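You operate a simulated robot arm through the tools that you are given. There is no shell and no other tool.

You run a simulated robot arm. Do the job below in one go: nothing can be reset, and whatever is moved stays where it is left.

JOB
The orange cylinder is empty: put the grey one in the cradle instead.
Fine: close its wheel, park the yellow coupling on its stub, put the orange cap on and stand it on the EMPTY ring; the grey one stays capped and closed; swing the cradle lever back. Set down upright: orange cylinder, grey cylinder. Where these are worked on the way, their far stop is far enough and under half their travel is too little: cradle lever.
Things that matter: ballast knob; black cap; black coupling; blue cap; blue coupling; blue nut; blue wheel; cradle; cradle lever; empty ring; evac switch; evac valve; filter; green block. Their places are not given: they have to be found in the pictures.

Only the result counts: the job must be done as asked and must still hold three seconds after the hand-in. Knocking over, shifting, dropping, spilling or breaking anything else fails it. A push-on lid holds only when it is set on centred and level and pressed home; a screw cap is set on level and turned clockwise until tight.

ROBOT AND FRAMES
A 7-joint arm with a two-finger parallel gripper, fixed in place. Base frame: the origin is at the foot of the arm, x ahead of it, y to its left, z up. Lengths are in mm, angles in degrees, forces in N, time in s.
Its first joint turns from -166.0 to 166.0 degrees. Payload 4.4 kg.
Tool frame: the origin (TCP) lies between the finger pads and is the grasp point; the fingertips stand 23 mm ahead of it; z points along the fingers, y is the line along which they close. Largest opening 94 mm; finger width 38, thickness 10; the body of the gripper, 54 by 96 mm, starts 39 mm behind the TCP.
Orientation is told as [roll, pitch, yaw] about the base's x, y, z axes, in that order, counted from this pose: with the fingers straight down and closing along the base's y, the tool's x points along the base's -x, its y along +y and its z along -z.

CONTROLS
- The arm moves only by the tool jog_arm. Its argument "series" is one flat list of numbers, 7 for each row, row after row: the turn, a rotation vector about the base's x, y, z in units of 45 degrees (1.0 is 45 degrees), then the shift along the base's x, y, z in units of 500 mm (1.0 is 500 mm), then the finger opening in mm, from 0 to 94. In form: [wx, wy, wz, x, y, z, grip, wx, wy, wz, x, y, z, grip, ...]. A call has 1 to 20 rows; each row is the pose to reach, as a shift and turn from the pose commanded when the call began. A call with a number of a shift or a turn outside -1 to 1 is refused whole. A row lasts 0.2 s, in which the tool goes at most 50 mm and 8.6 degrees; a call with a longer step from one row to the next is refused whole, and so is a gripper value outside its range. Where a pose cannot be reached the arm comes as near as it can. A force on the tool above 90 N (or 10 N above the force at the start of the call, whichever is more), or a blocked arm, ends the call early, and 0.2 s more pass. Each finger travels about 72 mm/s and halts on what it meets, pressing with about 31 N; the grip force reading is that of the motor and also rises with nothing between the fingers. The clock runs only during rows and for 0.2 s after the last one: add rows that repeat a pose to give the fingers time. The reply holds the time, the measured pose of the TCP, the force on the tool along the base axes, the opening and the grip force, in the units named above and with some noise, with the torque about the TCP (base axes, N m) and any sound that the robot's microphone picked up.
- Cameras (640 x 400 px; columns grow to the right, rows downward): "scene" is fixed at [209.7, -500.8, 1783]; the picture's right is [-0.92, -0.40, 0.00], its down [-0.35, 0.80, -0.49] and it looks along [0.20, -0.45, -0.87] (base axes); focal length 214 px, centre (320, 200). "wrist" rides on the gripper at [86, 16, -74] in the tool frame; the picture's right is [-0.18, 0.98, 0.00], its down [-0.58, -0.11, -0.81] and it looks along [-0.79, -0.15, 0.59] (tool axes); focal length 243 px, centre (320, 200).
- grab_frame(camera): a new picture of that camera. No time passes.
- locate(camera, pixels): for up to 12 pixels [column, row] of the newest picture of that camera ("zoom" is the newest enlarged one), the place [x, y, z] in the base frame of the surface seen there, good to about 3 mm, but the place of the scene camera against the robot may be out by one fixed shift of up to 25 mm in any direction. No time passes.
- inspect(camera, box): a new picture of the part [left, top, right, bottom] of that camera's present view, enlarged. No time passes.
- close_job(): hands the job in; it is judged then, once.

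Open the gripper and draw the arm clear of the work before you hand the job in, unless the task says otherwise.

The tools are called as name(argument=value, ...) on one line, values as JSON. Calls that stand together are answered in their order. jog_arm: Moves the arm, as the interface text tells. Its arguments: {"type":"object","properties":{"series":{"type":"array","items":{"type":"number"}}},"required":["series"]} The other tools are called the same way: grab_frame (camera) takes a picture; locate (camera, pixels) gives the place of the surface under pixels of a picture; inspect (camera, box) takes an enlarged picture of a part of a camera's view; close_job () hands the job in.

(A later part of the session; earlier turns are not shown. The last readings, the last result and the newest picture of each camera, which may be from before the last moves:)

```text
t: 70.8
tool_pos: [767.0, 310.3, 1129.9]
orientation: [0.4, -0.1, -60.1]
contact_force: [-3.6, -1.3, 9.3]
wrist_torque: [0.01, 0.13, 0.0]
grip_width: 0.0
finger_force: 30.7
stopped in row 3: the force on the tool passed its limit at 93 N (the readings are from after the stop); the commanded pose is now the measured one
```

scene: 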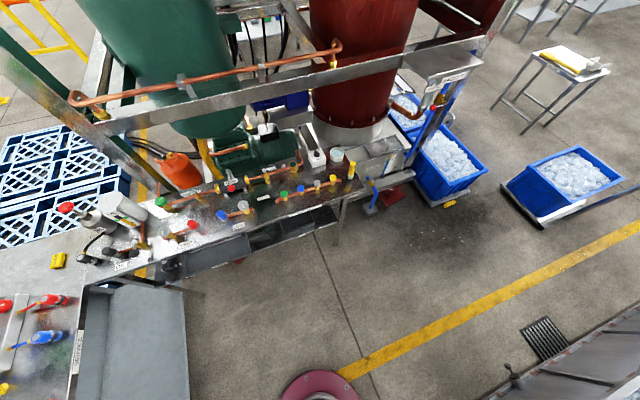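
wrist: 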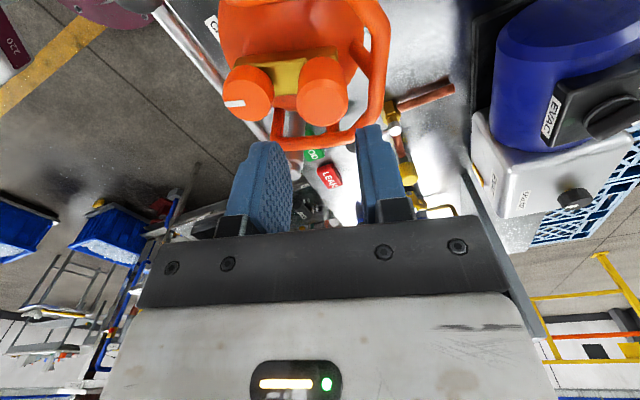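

The press reached 93 N. I back off, regrip the cap lightly and test whether it is now retained.

jog_arm(series=[-0.008, 0, 0, 0, 0, 0.03, 0, -0.008, 0, 0, 0, 0, 0.07, 20, -0.008, 0, 0, 0, 0, 0.07, 38, -0.008, 0, 0, 0, 0, 0.07, 38, -0.008, 0, 0, 0, 0, 0.0, 38, -0.008, 0, 0, 0, 0, -0.044, 38, -0.008, 0, 0, 0, 0, -0.044, 38, -0.008, 0, 0, 0, 0, -0.044, 20, -0.008, 0, 0, 0, 0, -0.044, 15, -0.008, 0, 0, 0, 0, -0.044, 15])

jog_arm(series=[0, 0, 0, 0, 0, 0.002, 15, 0, 0, 0, 0, 0, 0.004, 15, 0, 0, 0, 0, 0, 0.005, 15, 0, 0, 0, 0, 0, 0.005, 15])

inspect(camera="wrist", box=[240, 40, 400, 200])

```text
t: 73.0
tool_pos: [767.0, 311.7, 1106.5]
orientation: [0.3, -0.4, -59.9]
contact_force: [-3.0, -1.6, 2.2]
wrist_torque: [-0.03, 0.11, -0.01]
grip_width: 31.9
finger_force: 30.6
```

```text
t: 74.0
tool_pos: [765.5, 309.9, 1109.7]
orientation: [0.2, -0.4, -60.1]
contact_force: [-2.0, -1.0, -5.8]
wrist_torque: [0.01, 0.02, -0.02]
grip_width: 31.8
finger_force: 30.9
```

```text
2.50 times, centred on (320, 120) of wrist
```

zoom: 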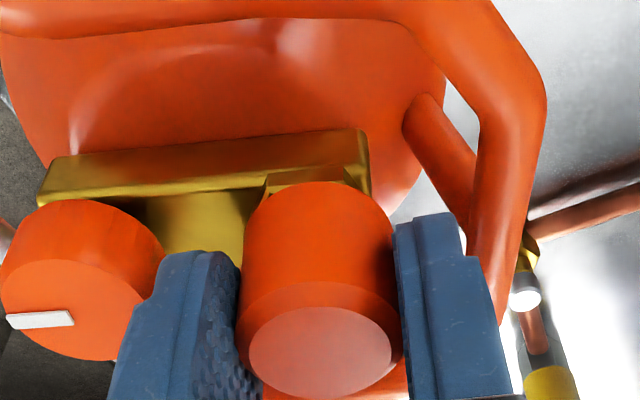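

Ambiguous: -5.8 N and a small rise. I pull 3 mm more and compare the picture.

jog_arm(series=[0, 0, 0, 0, 0, 0.003, 15, 0, 0, 0, 0, 0, 0.006, 15, 0, 0, 0, 0, 0, 0.006, 15])

inspect(camera="wrist", box=[240, 40, 400, 200])

```text
t: 74.8
tool_pos: [766.0, 310.8, 1112.0]
orientation: [0.3, -0.3, -59.9]
contact_force: [0.0, 0.0, -2.0]
wrist_torque: [0.01, -0.01, -0.02]
grip_width: 31.7
finger_force: 30.8
```

```text
2.50 times, centred on (320, 120) of wrist
```

zoom: 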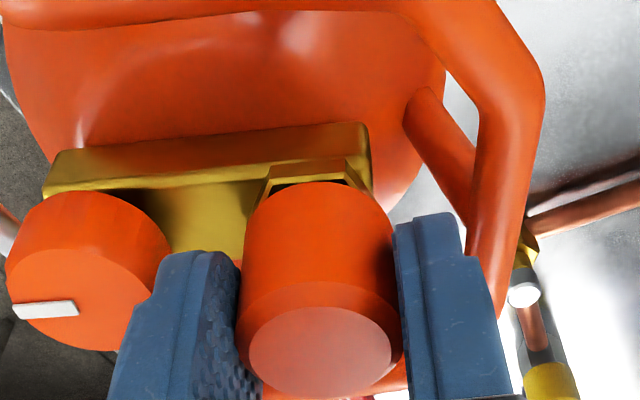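

It still lifts off even after 93 N, so it must be a screw cap. I lower it back to its seat, level, and keep turning clockwise with light pressure, watching torque.

jog_arm(series=[-0.006, 0.006, 0, 0, 0, -0.006, 15, -0.006, 0.006, 0, 0, 0, -0.011, 15, -0.006, 0.006, 0, 0, 0, -0.014, 15, -0.006, 0.006, -0.15, 0, 0, -0.014, 15, -0.006, 0.006, -0.3, 0, 0, -0.014, 15, -0.006, 0.006, -0.45, 0, 0, -0.014, 15, -0.006, 0.006, -0.6, 0, 0, -0.014, 15, -0.006, 0.006, -0.75, 0, 0, -0.014, 15, -0.006, 0.006, -0.9, 0, 0, -0.014, 15, -0.006, 0.006, -1.0, 0, 0, -0.014, 15])

grab_frame(camera="wrist")

```text
t: 77.0
tool_pos: [766.3, 309.5, 1106.6]
orientation: [0.0, -0.6, -105.1]
contact_force: [-2.6, 1.9, 27.8]
wrist_torque: [0.07, 0.04, 0.09]
grip_width: 31.5
finger_force: 30.6
```

```text
taken
```

wrist: 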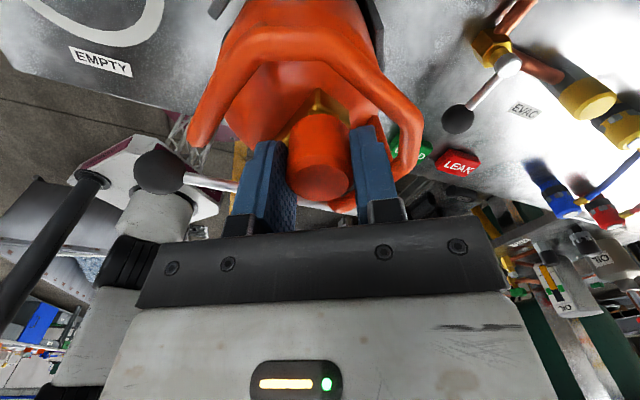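

Reached yaw -105, torque 0.09 only. I keep turning another 45°.

jog_arm(series=[0, 0, -0.15, 0, 0, 0.001, 15, 0, 0, -0.3, 0, 0, 0.001, 15, 0, 0, -0.45, 0, 0, 0.001, 15, 0, 0, -0.6, 0, 0, 0.001, 15, 0, 0, -0.75, 0, 0, 0.001, 15, 0, 0, -0.9, 0, 0, 0.001, 15, 0, 0, -1.0, 0, 0, 0.001, 15])

```text
t: 78.5
tool_pos: [767.0, 310.8, 1105.7]
orientation: [-0.1, -0.6, -150.1]
contact_force: [-0.2, 3.3, 9.7]
wrist_torque: [0.04, -0.05, 0.1]
grip_width: 31.8
finger_force: 30.9
```

Still turning freely; one more 45°.

jog_arm(series=[0, 0, -0.15, 0, 0, 0, 15, 0, 0, -0.3, 0, 0, 0, 15, 0, 0, -0.45, 0, 0, 0, 15, 0, 0, -0.6, 0, 0, 0, 15, 0, 0, -0.75, 0, 0, 0, 15, 0, 0, -0.9, 0, 0, 0, 15, 0, 0, -1.0, 0, 0, 0, 15])

inspect(camera="wrist", box=[240, 40, 400, 200])

```text
t: 80.2
tool_pos: [766.3, 310.9, 1106.4]
orientation: [-0.1, -0.5, -149.9]
contact_force: [0.1, -0.5, -0.9]
wrist_torque: [0.01, -0.01, 0.01]
grip_width: 31.7
finger_force: 31.2
out of reach, approached as far as the arm can: row 1, 2, 3, 4, 5, 6, 7
```

```text
2.50 times, centred on (320, 120) of wrist
```

zoom: 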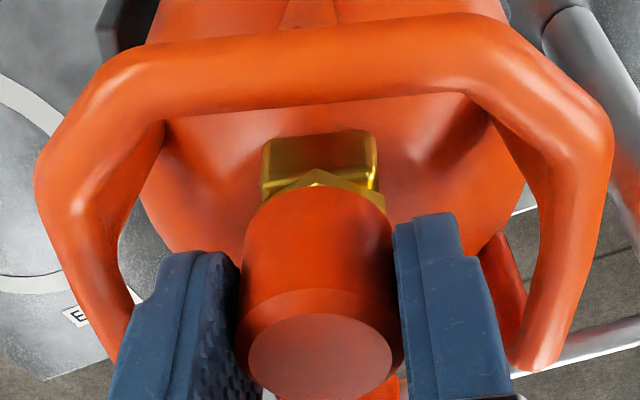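

The wrist limit is at -150. I release the seated cap, rise 14 mm, and unwind for another clockwise stroke.

jog_arm(series=[0, 0, 0, 0, 0, -0.003, 15, 0, 0, 0, 0, 0, -0.003, 38, 0, 0, 0, 0, 0, -0.001, 38, 0, 0, 0, 0, 0, 0.025, 38, 0, 0, 0.15, 0, 0, 0.028, 38, 0, 0, 0.3, 0, 0, 0.028, 38, 0, 0, 0.45, 0, 0, 0.028, 38, 0, 0, 0.6, 0, 0, 0.028, 38, 0, 0, 0.75, 0, 0, 0.028, 38, 0, 0, 0.9, 0, 0, 0.028, 38, 0, 0, 1.0, 0, 0, 0.028, 38, 0, 0, 1.0, 0, 0, 0.028, 38])

jog_arm(series=[0, 0, 0.17, 0, 0, 0, 38, 0, 0, 0.34, 0, 0, 0, 38, 0, 0, 0.51, 0, 0, 0, 38, 0, 0, 0.68, 0, 0, 0, 38, 0, 0, 0.85, 0, 0, 0, 38, 0, 0, 1.0, 0, 0, 0, 38])

jog_arm(series=[0, 0, 0.17, 0, 0, 0, 38, 0, 0, 0.34, 0, 0, 0, 38, 0, 0, 0.51, 0, 0, 0, 38, 0, 0, 0.68, 0, 0, 0, 38, 0, 0, 0.85, 0, 0, 0, 38, 0, 0, 1.0, 0, 0, 0, 38])

jog_arm(series=[0, 0, 0.17, 0, 0, 0, 38, 0, 0, 0.34, 0, 0, 0, 38, 0, 0, 0.51, 0, 0, 0, 38, 0, 0, 0.68, 0, 0, 0, 38, 0, 0, 0.85, 0, 0, 0, 38, 0, 0, 1.0, 0, 0, 0, 38])

grab_frame(camera="wrist")

```text
t: 82.8
tool_pos: [765.7, 310.2, 1118.5]
orientation: [-0.1, -0.5, -104.8]
contact_force: [0.2, 0.0, 0.5]
wrist_torque: [0.0, -0.01, -0.01]
grip_width: 38.0
finger_force: 0.0
```

```text
t: 84.2
tool_pos: [766.4, 311.1, 1119.5]
orientation: [-0.1, -0.6, -59.7]
contact_force: [1.1, -0.1, -0.6]
wrist_torque: [0.01, 0.0, 0.01]
grip_width: 37.8
finger_force: 0.0
```

```text
t: 85.5
tool_pos: [766.6, 310.3, 1119.2]
orientation: [-0.1, -0.6, -14.7]
contact_force: [1.0, 0.7, 0.3]
wrist_torque: [0.01, 0.0, 0.02]
grip_width: 38.0
finger_force: 0.1
```

```text
t: 87.0
tool_pos: [766.4, 310.1, 1119.4]
orientation: [-0.1, -0.6, 30.2]
contact_force: [0.7, 0.1, -0.5]
wrist_torque: [0.0, 0.05, 0.03]
grip_width: 38.2
finger_force: 0.0
```

```text
taken
```

wrist: 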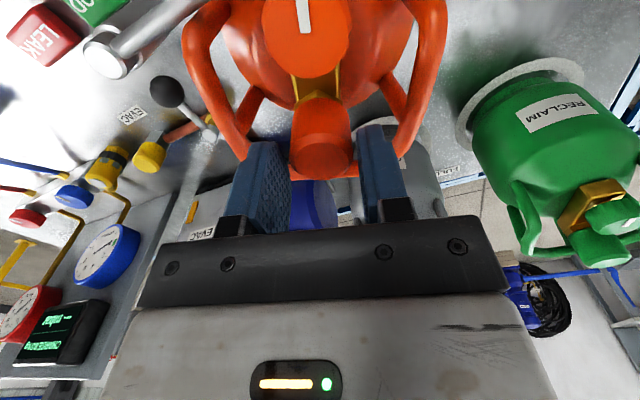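

Still fine and clear. I unwind 90° more (to ~+120), level the small pitch error, then descend and regrip.

jog_arm(series=[0, 0, 0.17, 0, 0, 0, 38, 0, 0, 0.34, 0, 0, 0, 38, 0, 0, 0.51, 0, 0, 0, 38, 0, 0, 0.68, 0, 0, 0, 38, 0, 0, 0.85, 0, 0, 0, 38, 0, 0, 1.0, 0, 0, 0, 38])

jog_arm(series=[0, 0, 0.17, 0, 0, 0, 38, 0, 0, 0.34, 0, 0, 0, 38, 0, 0, 0.51, 0, 0, 0, 38, 0, 0, 0.68, 0, 0, 0, 38, 0, 0, 0.85, 0, 0, 0, 38, 0, 0, 1.0, 0, 0, 0, 38])

jog_arm(series=[0, 0.013, 0, 0, 0, 0, 38, 0, 0.013, 0, 0, 0, -0.012, 38, 0, 0.013, 0, 0, 0, -0.024, 38, 0, 0.013, 0, 0, 0, -0.024, 30, 0, 0.013, 0, 0, 0, -0.024, 15, 0, 0.013, 0, 0, 0, -0.024, 15])

inspect(camera="wrist", box=[220, 40, 420, 220])

```text
t: 88.3
tool_pos: [766.7, 311.1, 1120.2]
orientation: [-0.1, -0.5, 75.2]
contact_force: [1.0, -0.4, -0.3]
wrist_torque: [-0.01, 0.01, -0.02]
grip_width: 37.9
finger_force: 0.0
```

```text
t: 89.8
tool_pos: [766.7, 311.5, 1120.0]
orientation: [-0.1, -0.7, 120.1]
contact_force: [-0.6, 0.5, 0.2]
wrist_torque: [-0.01, 0.0, -0.03]
grip_width: 38.0
finger_force: 0.1
```

```text
t: 91.2
tool_pos: [766.9, 310.1, 1107.6]
orientation: [0.5, -0.9, 120.2]
contact_force: [-0.1, 0.9, 0.7]
wrist_torque: [0.03, -0.01, 0.01]
grip_width: 31.7
finger_force: 30.8
```

```text
2.22 times, centred on (320, 130) of wrist
```

zoom: 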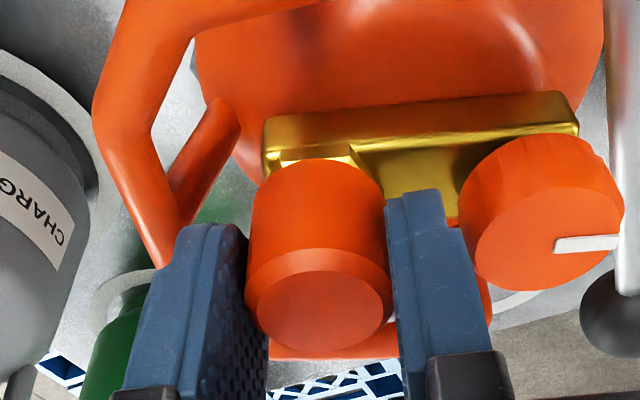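

Regripped. I level the residual tilt and turn clockwise again with ~15–20 N pressure.

jog_arm(series=[-0.0116, -0.02, 0, 0, 0, -0.002, 15, -0.0116, -0.02, 0, 0, 0, -0.004, 15, -0.0116, -0.02, -0.15, 0, 0, -0.004, 15, -0.0116, -0.02, -0.3, 0, 0, -0.004, 15, -0.0116, -0.02, -0.45, 0, 0, -0.004, 15, -0.0116, -0.02, -0.6, 0, 0, -0.004, 15, -0.0116, -0.02, -0.75, 0, 0, -0.004, 15, -0.0116, -0.02, -0.9, 0, 0, -0.004, 15, -0.0116, -0.02, -1.0, 0, 0, -0.004, 15])

jog_arm(series=[0, 0, -0.15, 0, 0, 0, 15, 0, 0, -0.3, 0, 0, 0, 15, 0, 0, -0.45, 0, 0, 0, 15, 0, 0, -0.6, 0, 0, 0, 15, 0, 0, -0.75, 0, 0, 0, 15, 0, 0, -0.9, 0, 0, 0, 15, 0, 0, -1.0, 0, 0, 0, 15])

jog_arm(series=[0, 0, -0.15, 0, 0, 0, 15, 0, 0, -0.3, 0, 0, 0, 15, 0, 0, -0.45, 0, 0, 0, 15, 0, 0, -0.6, 0, 0, 0, 15, 0, 0, -0.75, 0, 0, 0, 15, 0, 0, -0.9, 0, 0, 0, 15, 0, 0, -1.0, 0, 0, 0, 15])

jog_arm(series=[0, 0, -0.15, 0, 0, 0, 15, 0, 0, -0.3, 0, 0, 0, 15, 0, 0, -0.45, 0, 0, 0, 15, 0, 0, -0.6, 0, 0, 0, 15, 0, 0, -0.75, 0, 0, 0, 15, 0, 0, -0.9, 0, 0, 0, 15, 0, 0, -1.0, 0, 0, 0, 15])

```text
t: 93.2
tool_pos: [766.5, 310.6, 1105.8]
orientation: [-0.4, -0.3, 74.9]
contact_force: [1.0, -0.9, 29.7]
wrist_torque: [-0.05, 0.04, 0.09]
grip_width: 31.7
finger_force: 31.1
```

```text
t: 94.8
tool_pos: [766.9, 309.6, 1105.6]
orientation: [-0.5, -0.2, 30.0]
contact_force: [-3.4, -0.9, 15.4]
wrist_torque: [0.07, 0.11, 0.08]
grip_width: 31.9
finger_force: 31.2
```

```text
t: 96.3
tool_pos: [765.3, 310.3, 1106.0]
orientation: [-0.4, -0.2, -15.1]
contact_force: [-0.8, -0.5, 0.5]
wrist_torque: [0.02, -0.02, -0.02]
grip_width: 31.6
finger_force: 29.9
```

```text
t: 98.0
tool_pos: [765.2, 310.3, 1105.9]
orientation: [-0.4, -0.2, -60.0]
contact_force: [0.1, -1.1, -0.2]
wrist_torque: [-0.01, -0.01, 0.0]
grip_width: 31.8
finger_force: 31.2
```

Force relaxes but torque stays ~0. I add a little pressure and finish the stroke to -150.

jog_arm(series=[0, 0, -0.15, 0, 0, -0.004, 15, 0, 0, -0.3, 0, 0, -0.004, 15, 0, 0, -0.45, 0, 0, -0.004, 15, 0, 0, -0.6, 0, 0, -0.004, 15, 0, 0, -0.75, 0, 0, -0.004, 15, 0, 0, -0.9, 0, 0, -0.004, 15, 0, 0, -1.0, 0, 0, -0.004, 15])

jog_arm(series=[0, 0, -0.15, 0, 0, -0.001, 15, 0, 0, -0.3, 0, 0, -0.001, 15, 0, 0, -0.45, 0, 0, -0.001, 15, 0, 0, -0.6, 0, 0, -0.001, 15, 0, 0, -0.75, 0, 0, -0.001, 15, 0, 0, -0.9, 0, 0, -0.001, 15])

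inspect(camera="wrist", box=[240, 40, 400, 200])

```text
t: 99.5
tool_pos: [767.2, 309.9, 1105.2]
orientation: [-0.2, -0.1, -105.0]
contact_force: [2.3, -1.7, 30.2]
wrist_torque: [-0.1, -0.09, 0.15]
grip_width: 31.8
finger_force: 31.0
```

```text
t: 101.0
tool_pos: [766.2, 310.8, 1103.2]
orientation: [-0.4, -0.3, -145.5]
contact_force: [0.9, 1.4, 16.8]
wrist_torque: [0.03, -0.06, 0.08]
grip_width: 31.4
finger_force: 31.4
```

```text
2.50 times, centred on (320, 120) of wrist
```

zoom: 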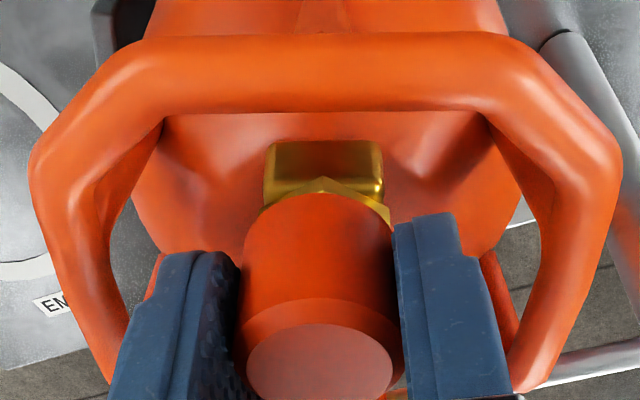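

A full turn has been made. A short pull test (3 mm from the pressed position) shows if it holds now.

jog_arm(series=[0, 0, 0, 0, 0, 0.003, 15, 0, 0, 0, 0, 0, 0.006, 15, 0, 0, 0, 0, 0, 0.008, 15, 0, 0, 0, 0, 0, 0.008, 15])

inspect(camera="wrist", box=[240, 40, 400, 200])

```text
t: 102.0
tool_pos: [765.2, 310.3, 1107.9]
orientation: [-0.4, -0.4, -145.4]
contact_force: [-0.6, -0.4, -6.1]
wrist_torque: [-0.03, 0.03, -0.02]
grip_width: 31.7
finger_force: 31.4
```

```text
2.50 times, centred on (320, 120) of wrist
```

zoom: 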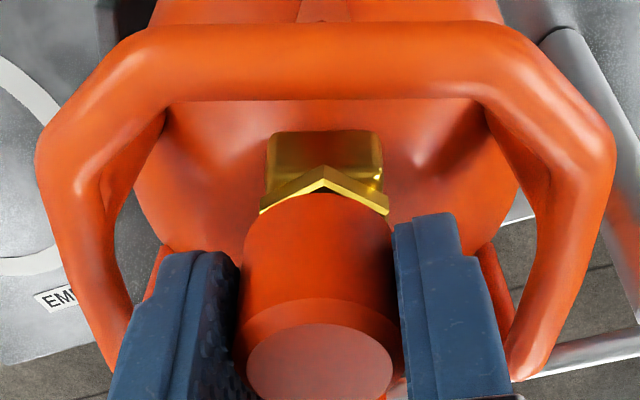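

There's a steady ~5–6 N hold near the seat, i.e. a light push-on fit rather than a thread. I reseat it, release, and press it home from above with ~70 N.

jog_arm(series=[0, 0, 0, 0, 0, -0.004, 15, 0, 0, 0, 0, 0, -0.009, 15, 0, 0, 0, 0, 0, -0.009, 15, 0, 0, 0, 0, 0, -0.007, 38, 0, 0, 0, 0, 0, -0.007, 38, 0, 0, 0, 0, 0, 0.03, 38, 0, 0, 0, 0, 0, 0.09, 38, 0, 0, 0, 0, 0, 0.09, 15, 0, 0, 0, 0, 0, 0.09, 0, 0, 0, 0, 0, 0, 0.06, 0, 0, 0, 0, 0, 0, 0.048, 0, 0, 0, 0, 0, 0, 0.043, 0, 0, 0, 0, 0, 0, 0.038, 0, 0, 0, 0, 0, 0, 0.034, 0, 0, 0, 0, 0, 0, 0.034, 0])

```text
t: 105.2
tool_pos: [766.6, 310.4, 1128.8]
orientation: [-0.3, 0.3, -145.4]
contact_force: [-8.7, -3.5, 76.1]
wrist_torque: [-0.26, 0.38, 0.01]
grip_width: 0.0
finger_force: 31.1
```

Pressed with 76 N, cap at its seat. I back off upward and unwind the wrist, then look.

jog_arm(series=[0, 0, 0, 0, 0, 0.02, 0, 0, 0, 0, 0, 0, 0.08, 0, 0, 0, 0.1, 0, 0, 0.15, 0, 0, 0, 0.27, 0, 0, 0.2, 0, 0, 0, 0.44, 0, 0, 0.2, 0, 0, 0, 0.61, 0, 0, 0.2, 0, 0, 0, 0.78, 0, 0, 0.2, 0, 0, 0, 0.95, 0, 0, 0.2, 0, 0, 0, 1.0, 0, 0, 0.2, 0])

jog_arm(series=[0, 0, 0.17, -0.01, 0, 0, 20, 0, 0, 0.34, -0.02, 0, 0, 20, 0, 0, 0.51, -0.04, 0, 0, 20, 0, 0, 0.68, -0.06, 0, 0, 20, 0, 0, 0.85, -0.08, 0, 0, 20, 0, 0, 1.0, -0.1, 0, 0, 20])

jog_arm(series=[0, 0, 0.17, -0.01, 0, 0, 20, 0, 0, 0.34, -0.02, 0, 0, 20, 0, 0, 0.51, -0.04, 0, 0, 20, 0, 0, 0.68, -0.06, 0, 0, 20, 0, 0, 0.85, -0.08, 0, 0, 20, 0, 0, 1.0, -0.1, 0, 0, 20])

grab_frame(camera="wrist")

inspect(camera="wrist", box=[220, 0, 420, 150])

```text
t: 107.2
tool_pos: [765.8, 311.0, 1224.5]
orientation: [-0.4, -0.2, -100.2]
contact_force: [0.0, -0.2, -0.5]
wrist_torque: [0.0, -0.01, 0.0]
grip_width: 0.1
finger_force: 31.2
```

```text
t: 108.5
tool_pos: [716.3, 310.5, 1222.7]
orientation: [-0.5, -0.3, -55.3]
contact_force: [0.6, 0.7, -1.2]
wrist_torque: [0.0, -0.02, 0.01]
grip_width: 20.2
finger_force: 0.1
```

```text
t: 110.0
tool_pos: [666.4, 309.6, 1228.3]
orientation: [-0.4, -0.4, -10.3]
contact_force: [-0.2, -0.2, -0.4]
wrist_torque: [-0.04, -0.03, -0.02]
grip_width: 20.0
finger_force: 0.1
```

```text
taken
```

wrist: 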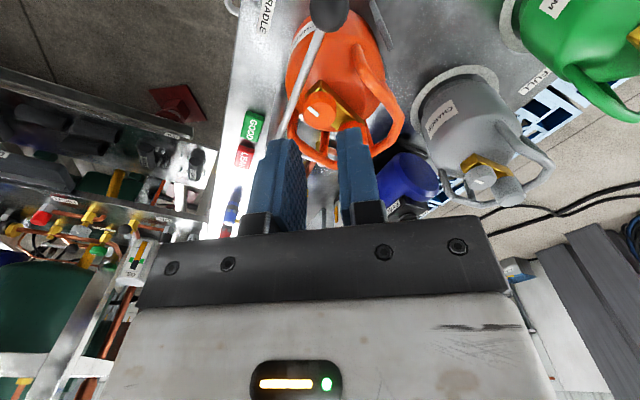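

```text
2.67 times, centred on (320, 75) of wrist
```

zoom: 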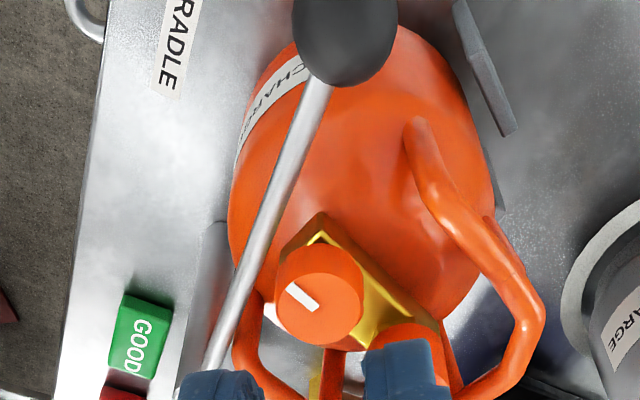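

The cap is on, wheel closed. Next the lever: I locate the ball and bar points in this zoom.

locate(camera="zoom", pixels=[[345, 30], [345, 80], [300, 40], [392, 40], [345, 5], [310, 110], [270, 200], [215, 350], [405, 350], [320, 300]])

```text
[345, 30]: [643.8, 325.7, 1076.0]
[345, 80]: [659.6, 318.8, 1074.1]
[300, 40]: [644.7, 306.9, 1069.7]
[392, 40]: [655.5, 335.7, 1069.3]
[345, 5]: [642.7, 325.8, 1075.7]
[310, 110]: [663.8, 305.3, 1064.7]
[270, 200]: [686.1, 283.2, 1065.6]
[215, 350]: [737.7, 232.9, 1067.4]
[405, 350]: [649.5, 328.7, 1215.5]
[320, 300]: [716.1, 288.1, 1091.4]
```

Ball centre ≈(643,325,1062), r 15; pivot ≈(768,203). I yaw so the fingers close along the swing direction and descend straddling the ball.

jog_arm(series=[0.002, 0.001, -0.16, -0.01, 0.006, 0, 50, 0.004, 0.003, -0.32, -0.02, 0.012, 0, 50, 0.006, 0.004, -0.48, -0.03, 0.018, 0, 50, 0.008, 0.006, -0.64, -0.04, 0.024, 0, 50, 0.01, 0.007, -0.77, -0.046, 0.029, 0, 50, 0.01, 0.007, -0.77, -0.046, 0.029, -0.09, 50, 0.01, 0.007, -0.77, -0.046, 0.029, -0.18, 50, 0.01, 0.007, -0.77, -0.046, 0.029, -0.2, 50, 0.01, 0.007, -0.77, -0.046, 0.029, -0.2, 50])

grab_frame(camera="wrist")

```text
t: 112.0
tool_pos: [644.0, 323.9, 1123.6]
orientation: [-0.1, 0.2, -45.1]
contact_force: [-0.4, 0.8, 0.3]
wrist_torque: [0.02, -0.01, 0.01]
grip_width: 50.4
finger_force: 0.0
```

```text
taken
```

wrist: 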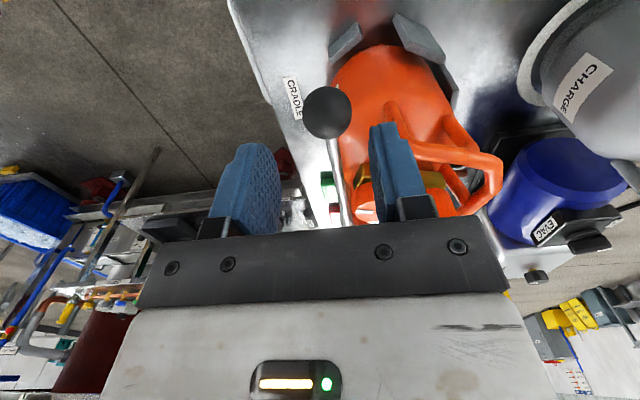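

The ball is at px (328,112), slightly off the tool axis; I locate it from here.

locate(camera="wrist", pixels=[[328, 112], [303, 112], [352, 112], [328, 88], [328, 137], [335, 160], [345, 215]])

```text
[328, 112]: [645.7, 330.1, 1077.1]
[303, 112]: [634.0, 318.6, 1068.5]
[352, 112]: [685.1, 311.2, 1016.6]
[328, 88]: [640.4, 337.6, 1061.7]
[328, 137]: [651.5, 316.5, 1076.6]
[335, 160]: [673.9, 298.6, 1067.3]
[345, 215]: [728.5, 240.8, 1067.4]
```

Ball centre ≈(648.5,325,1063). I shift 4.5 mm in x and descend around it.

jog_arm(series=[0, 0, 0, 0.009, 0.002, 0, 50, 0, 0, 0, 0.009, 0.002, -0.06, 50, 0, 0, 0, 0.009, 0.002, -0.108, 50, 0, 0, 0, 0.009, 0.002, -0.108, 50])

grab_frame(camera="wrist")

```text
t: 113.0
tool_pos: [648.4, 326.1, 1070.2]
orientation: [-0.2, 0.2, -45.1]
contact_force: [-0.4, 0.1, -0.3]
wrist_torque: [-0.02, 0.03, 0.0]
grip_width: 50.0
finger_force: 0.1
```

```text
taken
```

wrist: 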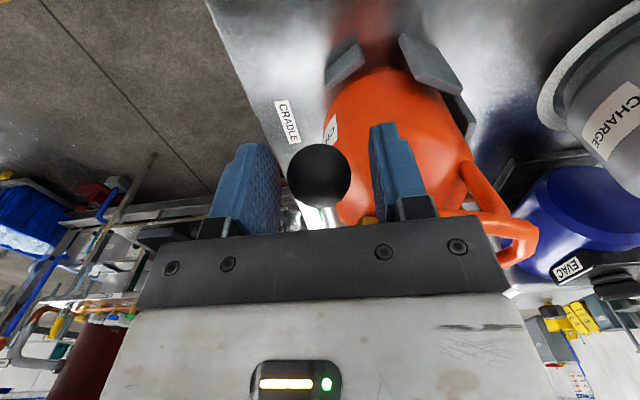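

Ball straddled. I swing the lever counter-clockwise along the arc about (768,203), 40° in this call.

jog_arm(series=[0, 0, 0.178, -0.0316, -0.0358, 0, 50, 0, 0, 0.356, -0.058, -0.0756, 0, 50, 0, 0, 0.533, -0.0788, -0.1186, 0, 50, 0, 0, 0.711, -0.0932, -0.164, 0, 50, 0, 0, 0.889, -0.1014, -0.211, 0, 50, 0, 0, 0.889, -0.1014, -0.211, 0, 50])

grab_frame(camera="wrist")

```text
t: 114.3
tool_pos: [597.2, 219.2, 1069.9]
orientation: [0.0, 0.2, -5.0]
contact_force: [-0.9, 0.3, -0.1]
wrist_torque: [0.02, 0.01, 0.05]
grip_width: 50.0
finger_force: 0.1
```

```text
taken
```

wrist: 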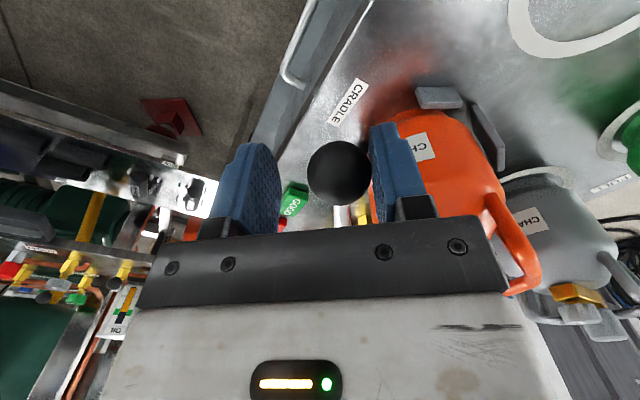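

The lever swings freely. I continue another 40°.

jog_arm(series=[0, 0, 0.178, -0.0014, -0.0478, 0, 50, 0, 0, 0.356, 0.004, -0.0952, 0, 50, 0, 0, 0.533, 0.0158, -0.1414, 0, 50, 0, 0, 0.711, 0.0338, -0.1856, 0, 50, 0, 0, 0.889, 0.0578, -0.2268, 0, 50, 0, 0, 0.889, 0.0578, -0.2268, 0, 50])

grab_frame(camera="wrist")

```text
t: 115.8
tool_pos: [625.0, 107.3, 1070.2]
orientation: [-0.2, 0.3, 35.0]
contact_force: [-0.5, 0.0, 0.4]
wrist_torque: [0.0, 0.0, 0.0]
grip_width: 50.0
finger_force: 0.0
```

```text
taken
```

wrist: 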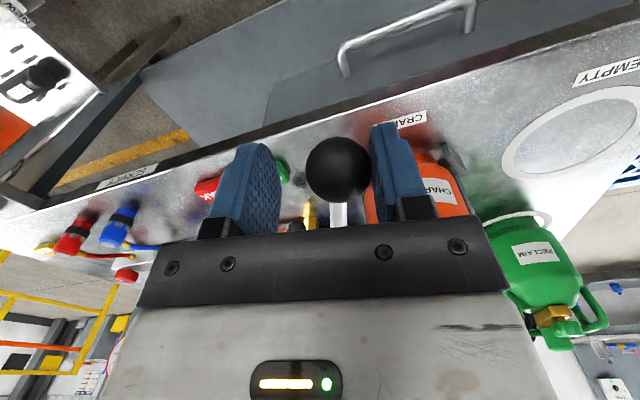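

Still free at 80°. I go on until a stop is felt.

jog_arm(series=[0, 0, 0.178, 0.0296, -0.0374, 0, 50, 0, 0, 0.356, 0.0642, -0.0704, 0, 50, 0, 0, 0.533, 0.1028, -0.0982, 0, 50, 0, 0, 0.533, 0.1028, -0.0982, 0, 50])

grab_frame(camera="wrist")

```text
t: 116.8
tool_pos: [676.3, 58.9, 1070.0]
orientation: [0.0, 0.3, 59.0]
contact_force: [-38.4, 55.8, -1.5]
wrist_torque: [0.29, 0.22, -1.2]
grip_width: 91.0
finger_force: 31.3
```

```text
taken
```

wrist: 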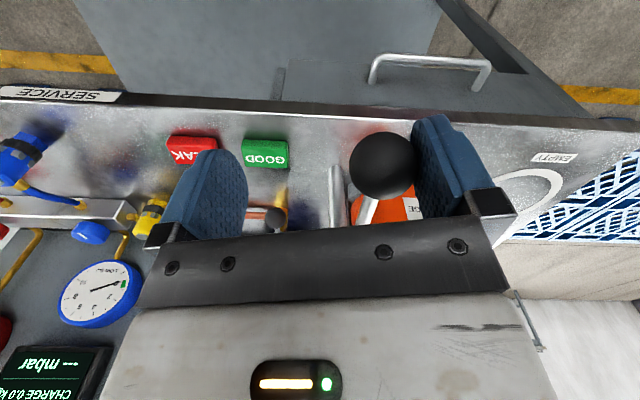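

The far stop is reached (67 N pushed a finger open). I ease back along the arc, then rise clear of the ball.

jog_arm(series=[0, 0, -0.1, -0.02, 0.017, 0, 90, 0, 0, -0.2, -0.035, 0.03, 0, 90, 0, 0, -0.2, -0.035, 0.03, 0.08, 90, 0, 0, -0.2, -0.035, 0.03, 0.17, 90, 0, 0, -0.2, -0.035, 0.03, 0.26, 90, 0, 0, -0.2, -0.035, 0.03, 0.26, 90])

grab_frame(camera="wrist")

```text
t: 118.2
tool_pos: [659.9, 73.1, 1201.8]
orientation: [-0.1, 0.3, 50.0]
contact_force: [-0.2, -0.2, 0.4]
wrist_torque: [-0.02, -0.01, 0.0]
grip_width: 90.0
finger_force: 0.0
```

```text
taken
```

wrist: 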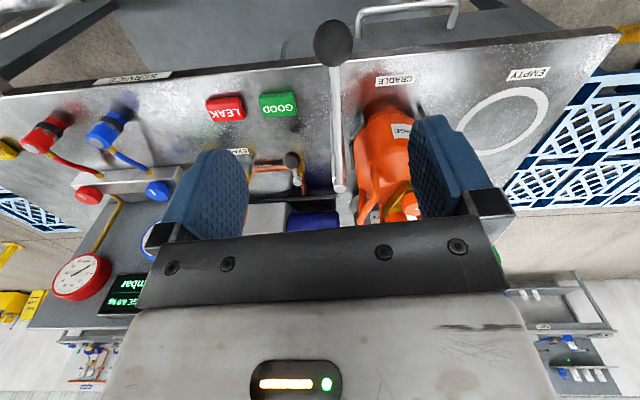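

The lever is swung fully clear of the cylinder. I locate the ball and pivot in this view.

locate(camera="wrist", pixels=[[333, 42], [336, 120], [338, 185], [505, 120], [480, 110], [545, 100], [512, 90], [512, 150]])

```text
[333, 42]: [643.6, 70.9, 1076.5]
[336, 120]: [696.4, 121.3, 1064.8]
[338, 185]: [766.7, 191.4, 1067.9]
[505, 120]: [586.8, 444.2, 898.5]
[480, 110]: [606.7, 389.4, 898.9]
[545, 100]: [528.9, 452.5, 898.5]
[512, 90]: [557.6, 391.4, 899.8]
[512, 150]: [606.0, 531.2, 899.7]
```

Lever ball now at (643,71), about 90° away. I go back over the orange cylinder for an overhead view to plan the lift.

jog_arm(series=[0, 0, -0.15, 0.035, 0.065, 0.05, 60, 0, 0, -0.3, 0.07, 0.13, 0.08, 60, 0, 0, -0.45, 0.11, 0.2, 0.096, 60, 0, 0, -0.6, 0.15, 0.27, 0.096, 60, 0, 0, -0.75, 0.19, 0.34, 0.096, 60, 0, 0, -0.9, 0.23, 0.4, 0.096, 60, 0, 0, -1.0, 0.25, 0.434, 0.096, 60, 0, 0, -1.0, 0.25, 0.434, 0.096, 60])

jog_arm(series=[-0.005, 0.15, -0.027, 0, 0, 0, 60, -0.013, 0.3, -0.054, 0, 0, 0, 60, -0.02, 0.45, -0.08, 0, 0, 0, 60, -0.026, 0.598, -0.109, 0, 0, 0, 60, -0.026, 0.598, -0.109, 0, 0, 0, 60])

grab_frame(camera="wrist")

inspect(camera="wrist", box=[230, 0, 430, 125])

```text
t: 120.0
tool_pos: [783.2, 290.2, 1248.5]
orientation: [-0.2, 0.2, 5.0]
contact_force: [-0.5, 0.0, 0.4]
wrist_torque: [0.03, 0.0, 0.02]
grip_width: 60.1
finger_force: 0.1
```

```text
t: 121.2
tool_pos: [785.5, 289.7, 1247.2]
orientation: [-0.2, 27.1, -0.1]
contact_force: [-0.4, 0.2, 0.4]
wrist_torque: [0.04, 0.03, 0.02]
grip_width: 59.8
finger_force: 0.1
```

```text
taken
```

wrist: 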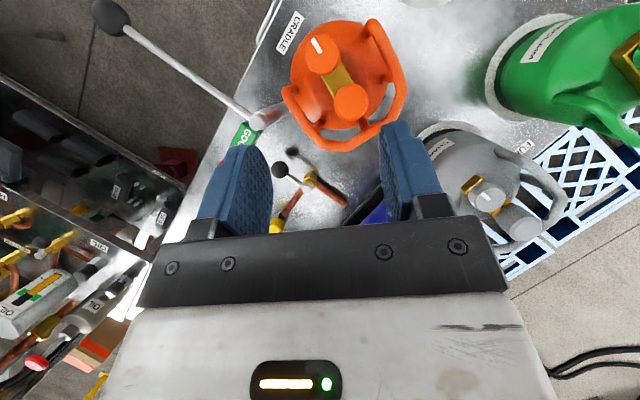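

```text
3.20 times, centred on (330, 62) of wrist
```

zoom: 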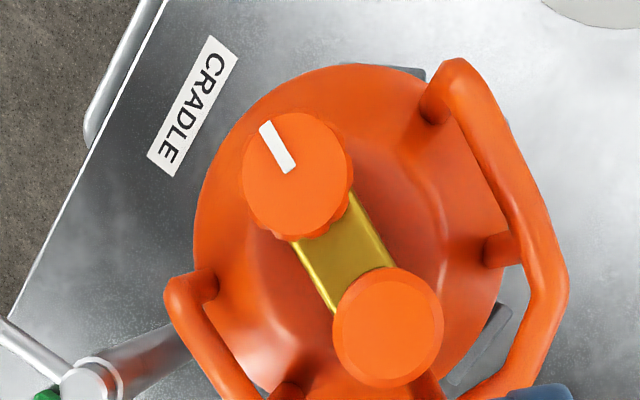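

Good overhead view. I locate collar sides, wheel, and cap.

locate(camera="zoom", pixels=[[462, 80], [495, 150], [525, 220], [550, 290], [185, 290], [215, 345], [240, 385], [298, 175], [388, 325], [335, 323], [442, 325], [355, 240]])

locate(camera="zoom", pixels=[[482, 160], [510, 150], [540, 215], [512, 228], [203, 345], [232, 340], [250, 150], [340, 130], [345, 205], [250, 215], [388, 270], [388, 385]])

```text
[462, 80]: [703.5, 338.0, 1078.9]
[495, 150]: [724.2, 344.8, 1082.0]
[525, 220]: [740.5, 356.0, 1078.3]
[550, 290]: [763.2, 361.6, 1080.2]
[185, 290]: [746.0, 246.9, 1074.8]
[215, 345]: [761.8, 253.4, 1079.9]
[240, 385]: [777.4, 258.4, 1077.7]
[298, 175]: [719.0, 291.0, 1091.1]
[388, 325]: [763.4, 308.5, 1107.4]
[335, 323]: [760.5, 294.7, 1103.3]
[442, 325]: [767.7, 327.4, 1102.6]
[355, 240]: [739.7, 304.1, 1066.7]
```

```text
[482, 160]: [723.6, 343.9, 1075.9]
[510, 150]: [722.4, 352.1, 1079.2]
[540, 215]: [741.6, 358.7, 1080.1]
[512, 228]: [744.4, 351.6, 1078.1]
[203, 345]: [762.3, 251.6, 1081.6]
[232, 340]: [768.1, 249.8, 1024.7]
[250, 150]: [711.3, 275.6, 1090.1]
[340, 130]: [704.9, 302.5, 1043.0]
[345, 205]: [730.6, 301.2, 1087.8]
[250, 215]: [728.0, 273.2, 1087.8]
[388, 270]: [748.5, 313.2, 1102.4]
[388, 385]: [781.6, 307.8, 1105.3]
```

Collar sides run at 24.5°, 101.7 mm apart centre to centre, centred on (742.6,299.6). I'll insert the fingers inside the collar (opening ~52) and grip by spreading. First I align above at yaw +24.5.

jog_arm(series=[0.025, -0.118, 0.107, -0.017, 0.004, -0.03, 52, 0.051, -0.236, 0.214, -0.034, 0.008, -0.06, 52, 0.077, -0.355, 0.32, -0.051, 0.012, -0.09, 52, 0.102, -0.473, 0.427, -0.068, 0.016, -0.12, 52, 0.128, -0.591, 0.534, -0.0846, 0.0192, -0.158, 52, 0.128, -0.591, 0.534, -0.0846, 0.0192, -0.158, 52])

grab_frame(camera="wrist")

inspect(camera="wrist", box=[220, 20, 420, 220])

```text
t: 122.5
tool_pos: [744.3, 300.2, 1168.3]
orientation: [-0.2, 0.1, 24.6]
contact_force: [0.3, 0.7, 0.3]
wrist_torque: [0.03, -0.02, 0.0]
grip_width: 52.1
finger_force: 0.1
```

```text
taken
```

wrist: 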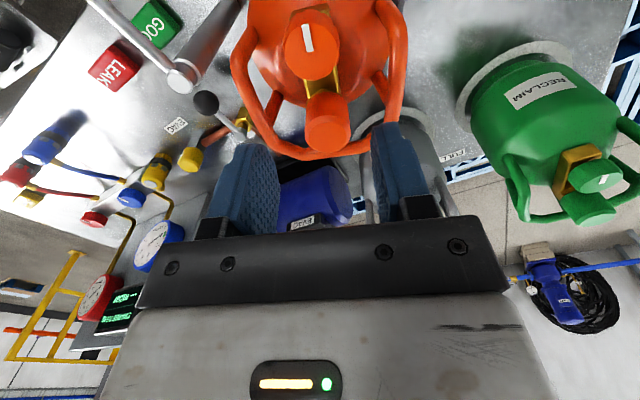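

```text
2.00 times, centred on (320, 120) of wrist
```

zoom: 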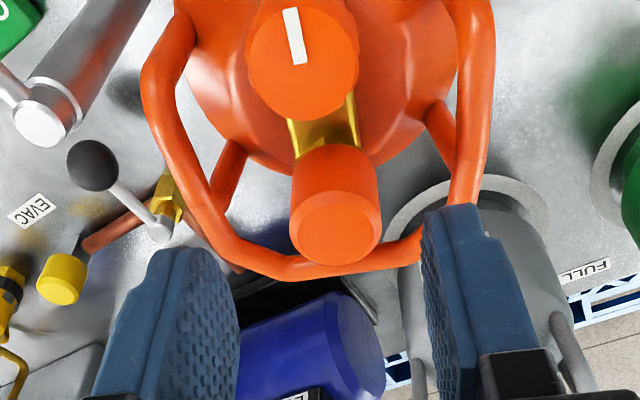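

Alignment is good (wheel and cap project within ~1–2 mm of plan). I lower the fingers inside the collar to TCP ≈1082.

jog_arm(series=[0, 0, 0, 0, 0, -0.06, 52, 0, 0, 0, 0, 0, -0.12, 52, 0, 0, 0, 0, 0, -0.15, 52, 0, 0, 0, 0, 0, -0.174, 52, 0, 0, 0, 0, 0, -0.174, 52])

grab_frame(camera="wrist")

```text
t: 123.8
tool_pos: [743.2, 299.7, 1081.8]
orientation: [-0.2, 0.1, 24.4]
contact_force: [-0.1, -0.3, -0.1]
wrist_torque: [0.01, 0.0, 0.01]
grip_width: 51.9
finger_force: 0.0
```

```text
taken
```

wrist: 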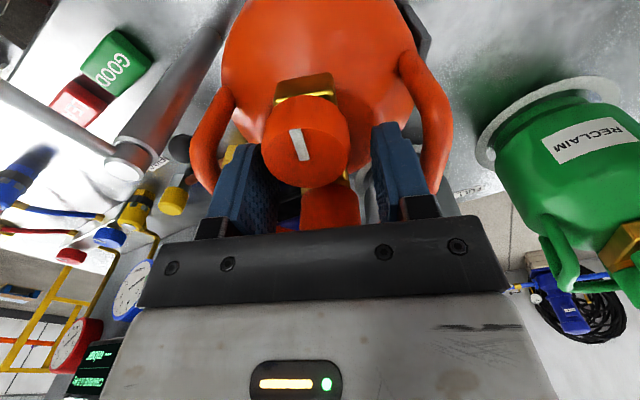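

Fingers are inside the collar without contact. I spread them against the collar tubes.

jog_arm(series=[0, 0, 0, 0, 0, 0, 66, 0, 0, 0, 0, 0, 0, 80, 0, 0, 0, 0, 0, 0, 94, 0, 0, 0, 0, 0, 0, 94])

grab_frame(camera="wrist")

```text
t: 124.8
tool_pos: [742.8, 299.6, 1082.9]
orientation: [-0.2, 0.1, 24.4]
contact_force: [1.2, -2.9, 7.0]
wrist_torque: [0.14, -0.03, -0.06]
grip_width: 72.0
finger_force: 0.0
```

```text
taken
```

wrist: 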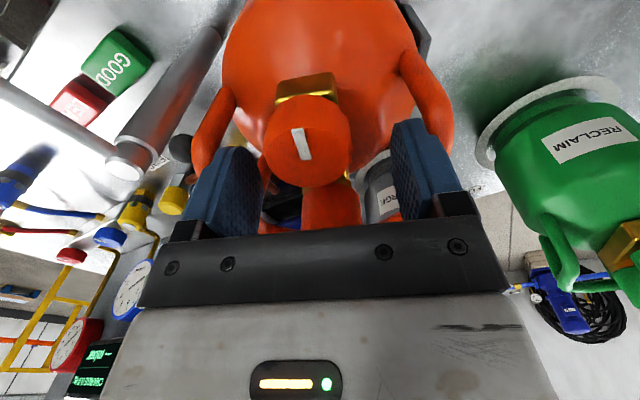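

Both fingers stopped at 72 mm against the collar. I try a small lift of 6 mm and look at the force.

jog_arm(series=[0, 0, 0, 0, 0, 0.003, 94, 0, 0, 0, 0, 0, 0.006, 94, 0, 0, 0, 0, 0, 0.009, 94, 0, 0, 0, 0, 0, 0.012, 94, 0, 0, 0, 0, 0, 0.012, 94])

grab_frame(camera="wrist")

```text
t: 126.0
tool_pos: [742.7, 300.0, 1088.8]
orientation: [-0.2, 0.2, 24.4]
contact_force: [0.1, 0.2, -10.2]
wrist_torque: [0.05, -0.2, 0.03]
grip_width: 72.5
finger_force: 0.1
```

```text
taken
```

wrist: 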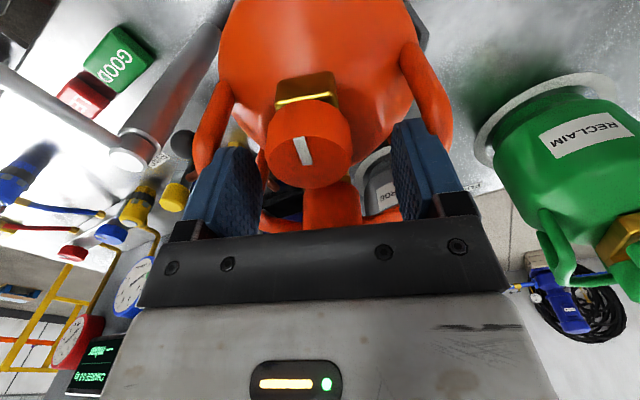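

The cylinder seems to come along, with only ~10 N. I lift a further 30 mm and verify.

jog_arm(series=[0, 0, 0, 0, 0, 0.015, 94, 0, 0, 0, 0, 0, 0.03, 94, 0, 0, 0, 0, 0, 0.045, 94, 0, 0, 0, 0, 0, 0.06, 94, 0, 0, 0, 0, 0, 0.06, 94])

grab_frame(camera="wrist")

inspect(camera="wrist", box=[180, 0, 480, 200])

```text
t: 127.2
tool_pos: [743.4, 300.4, 1119.6]
orientation: [-0.2, 0.2, 24.3]
contact_force: [0.3, -0.5, -10.7]
wrist_torque: [0.01, -0.08, -0.02]
grip_width: 72.5
finger_force: 0.0
```

```text
taken
```

wrist: 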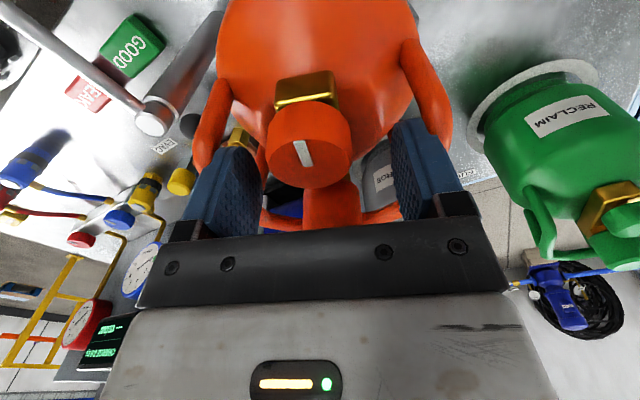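

```text
2.00 times, centred on (330, 100) of wrist
```

zoom: 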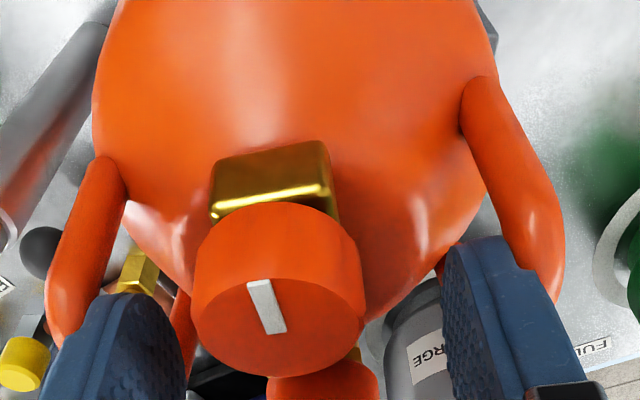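

Carrying works: 10.7 N, level, no slip. I lift high and carry it back toward (450,220) at yaw 0 so that the EMPTY ring becomes visible beside it.

jog_arm(series=[0, 0, 0, 0, 0, 0.04, 94, 0, 0, 0, 0, 0, 0.08, 94, 0, 0, 0, 0, 0, 0.12, 94, 0, 0, 0, 0, 0, 0.16, 94, 0, 0, 0, 0, 0, 0.2, 94, 0, 0, 0, 0, 0, 0.24, 94, 0, 0, -0.05, -0.05, 0, 0.24, 94, 0, 0, -0.1, -0.1, 0, 0.24, 94, 0, 0, -0.15, -0.15, 0, 0.24, 94, 0, 0, -0.2, -0.2, -0.02, 0.24, 94, 0, 0, -0.25, -0.25, -0.04, 0.24, 94, 0, 0, -0.3, -0.3, -0.06, 0.24, 94, 0, 0, -0.35, -0.35, -0.08, 0.24, 94, 0, 0, -0.4, -0.4, -0.1, 0.24, 94, 0, 0, -0.45, -0.45, -0.12, 0.24, 94, 0, 0, -0.5, -0.5, -0.14, 0.24, 94, 0, 0, -0.547, -0.55, -0.16, 0.24, 94, 0, 0, -0.547, -0.586, -0.16, 0.24, 94, 0, 0, -0.547, -0.586, -0.16, 0.24, 94])

grab_frame(camera="wrist")

```text
t: 131.2
tool_pos: [447.7, 221.3, 1239.8]
orientation: [-0.2, 0.1, -0.2]
contact_force: [-0.4, 0.7, -10.7]
wrist_torque: [0.02, -0.11, -0.01]
grip_width: 72.8
finger_force: 0.0
```

```text
taken
```

wrist: 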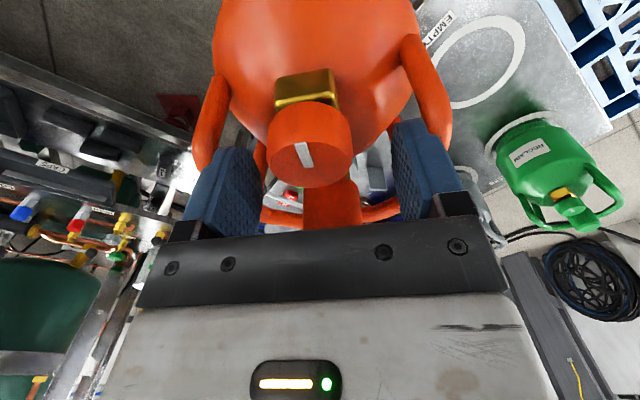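

The EMPTY ring is visible at the right. I zoom and locate several points on its rim for a circle fit.

inspect(camera="wrist", box=[410, 0, 570, 120])

locate(camera="wrist", pixels=[[485, 20], [505, 22], [519, 36], [519, 52], [508, 75], [490, 92], [470, 102], [456, 105], [440, 55], [455, 35], [470, 25], [480, 62]])

```text
3.33 times, centred on (490, 60) of wrist
```

zoom: 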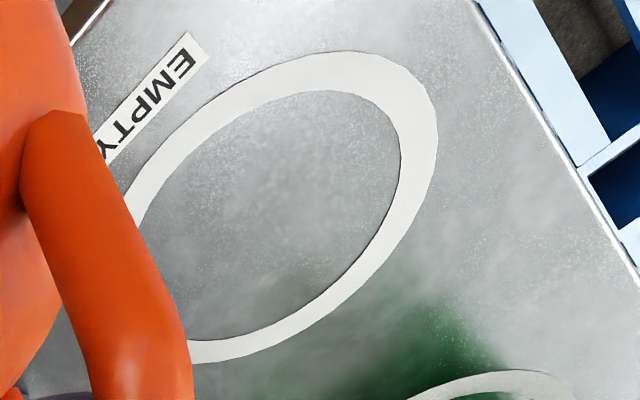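

```text
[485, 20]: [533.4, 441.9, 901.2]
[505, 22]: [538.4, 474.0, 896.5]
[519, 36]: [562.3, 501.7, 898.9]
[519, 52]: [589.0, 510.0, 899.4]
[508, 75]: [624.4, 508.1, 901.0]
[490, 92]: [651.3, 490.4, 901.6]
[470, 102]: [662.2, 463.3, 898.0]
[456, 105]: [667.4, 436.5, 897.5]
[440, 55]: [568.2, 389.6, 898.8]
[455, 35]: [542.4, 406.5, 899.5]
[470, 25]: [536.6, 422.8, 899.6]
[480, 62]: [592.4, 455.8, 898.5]
```

Circle fit gives the ring centre ≈(600,445), R≈66. I carry the cylinder there and lower to ~20 mm above the table.

jog_arm(series=[0, 0, 0, 0.03, 0.045, 0, 94, 0, 0, 0, 0.06, 0.09, 0, 94, 0, 0, 0, 0.09, 0.135, 0, 94, 0, 0, 0, 0.12, 0.18, 0, 94, 0, 0, 0, 0.15, 0.225, 0, 94, 0, 0, 0, 0.18, 0.27, 0, 94, 0, 0, 0, 0.21, 0.315, 0, 94, 0, 0, 0, 0.24, 0.36, 0, 94, 0, 0, 0, 0.27, 0.405, 0, 94, 0, 0, 0, 0.3, 0.449, 0, 94, 0, 0, 0, 0.3, 0.449, -0.04, 94, 0, 0, 0, 0.3, 0.449, -0.09, 94, 0, 0, 0, 0.3, 0.449, -0.14, 94, 0, 0, 0, 0.3, 0.449, -0.19, 94, 0, 0, 0, 0.3, 0.449, -0.23, 94, 0, 0, 0, 0.3, 0.449, -0.26, 94, 0, 0, 0, 0.3, 0.449, -0.27, 94, 0, 0, 0, 0.3, 0.449, -0.27, 94])

grab_frame(camera="wrist")

```text
t: 134.9
tool_pos: [599.5, 443.4, 1102.3]
orientation: [-0.2, 0.3, -0.2]
contact_force: [-0.8, 0.6, -9.7]
wrist_torque: [0.01, -0.13, 0.0]
grip_width: 72.7
finger_force: 0.1
```

```text
taken
```

wrist: 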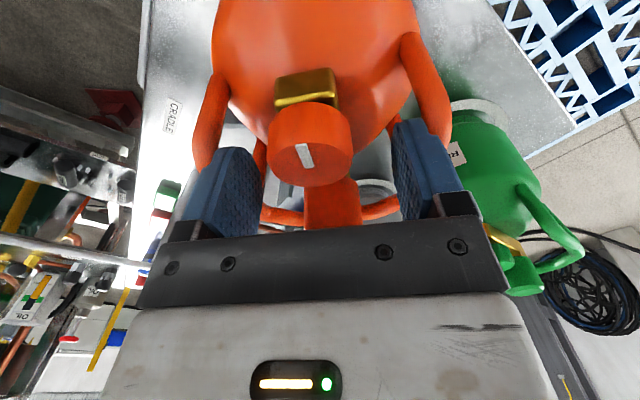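

About 20 mm above the table. I lower slowly until the table takes the weight.

jog_arm(series=[0, 0, 0, 0, 0, -0.012, 94, 0, 0, 0, 0, 0, -0.024, 94, 0, 0, 0, 0, 0, -0.032, 94, 0, 0, 0, 0, 0, -0.038, 94, 0, 0, 0, 0, 0, -0.038, 94])

```text
t: 136.2
tool_pos: [601.4, 443.5, 1090.8]
orientation: [0.1, -0.3, -0.2]
contact_force: [-2.3, -5.8, 8.3]
wrist_torque: [-1.19, -0.08, -0.11]
grip_width: 73.2
finger_force: 0.0
stopped in row 5: the force on the tool passed its limit at 94 N (the readings are from after the stop); the commanded pose is now the measured one
```

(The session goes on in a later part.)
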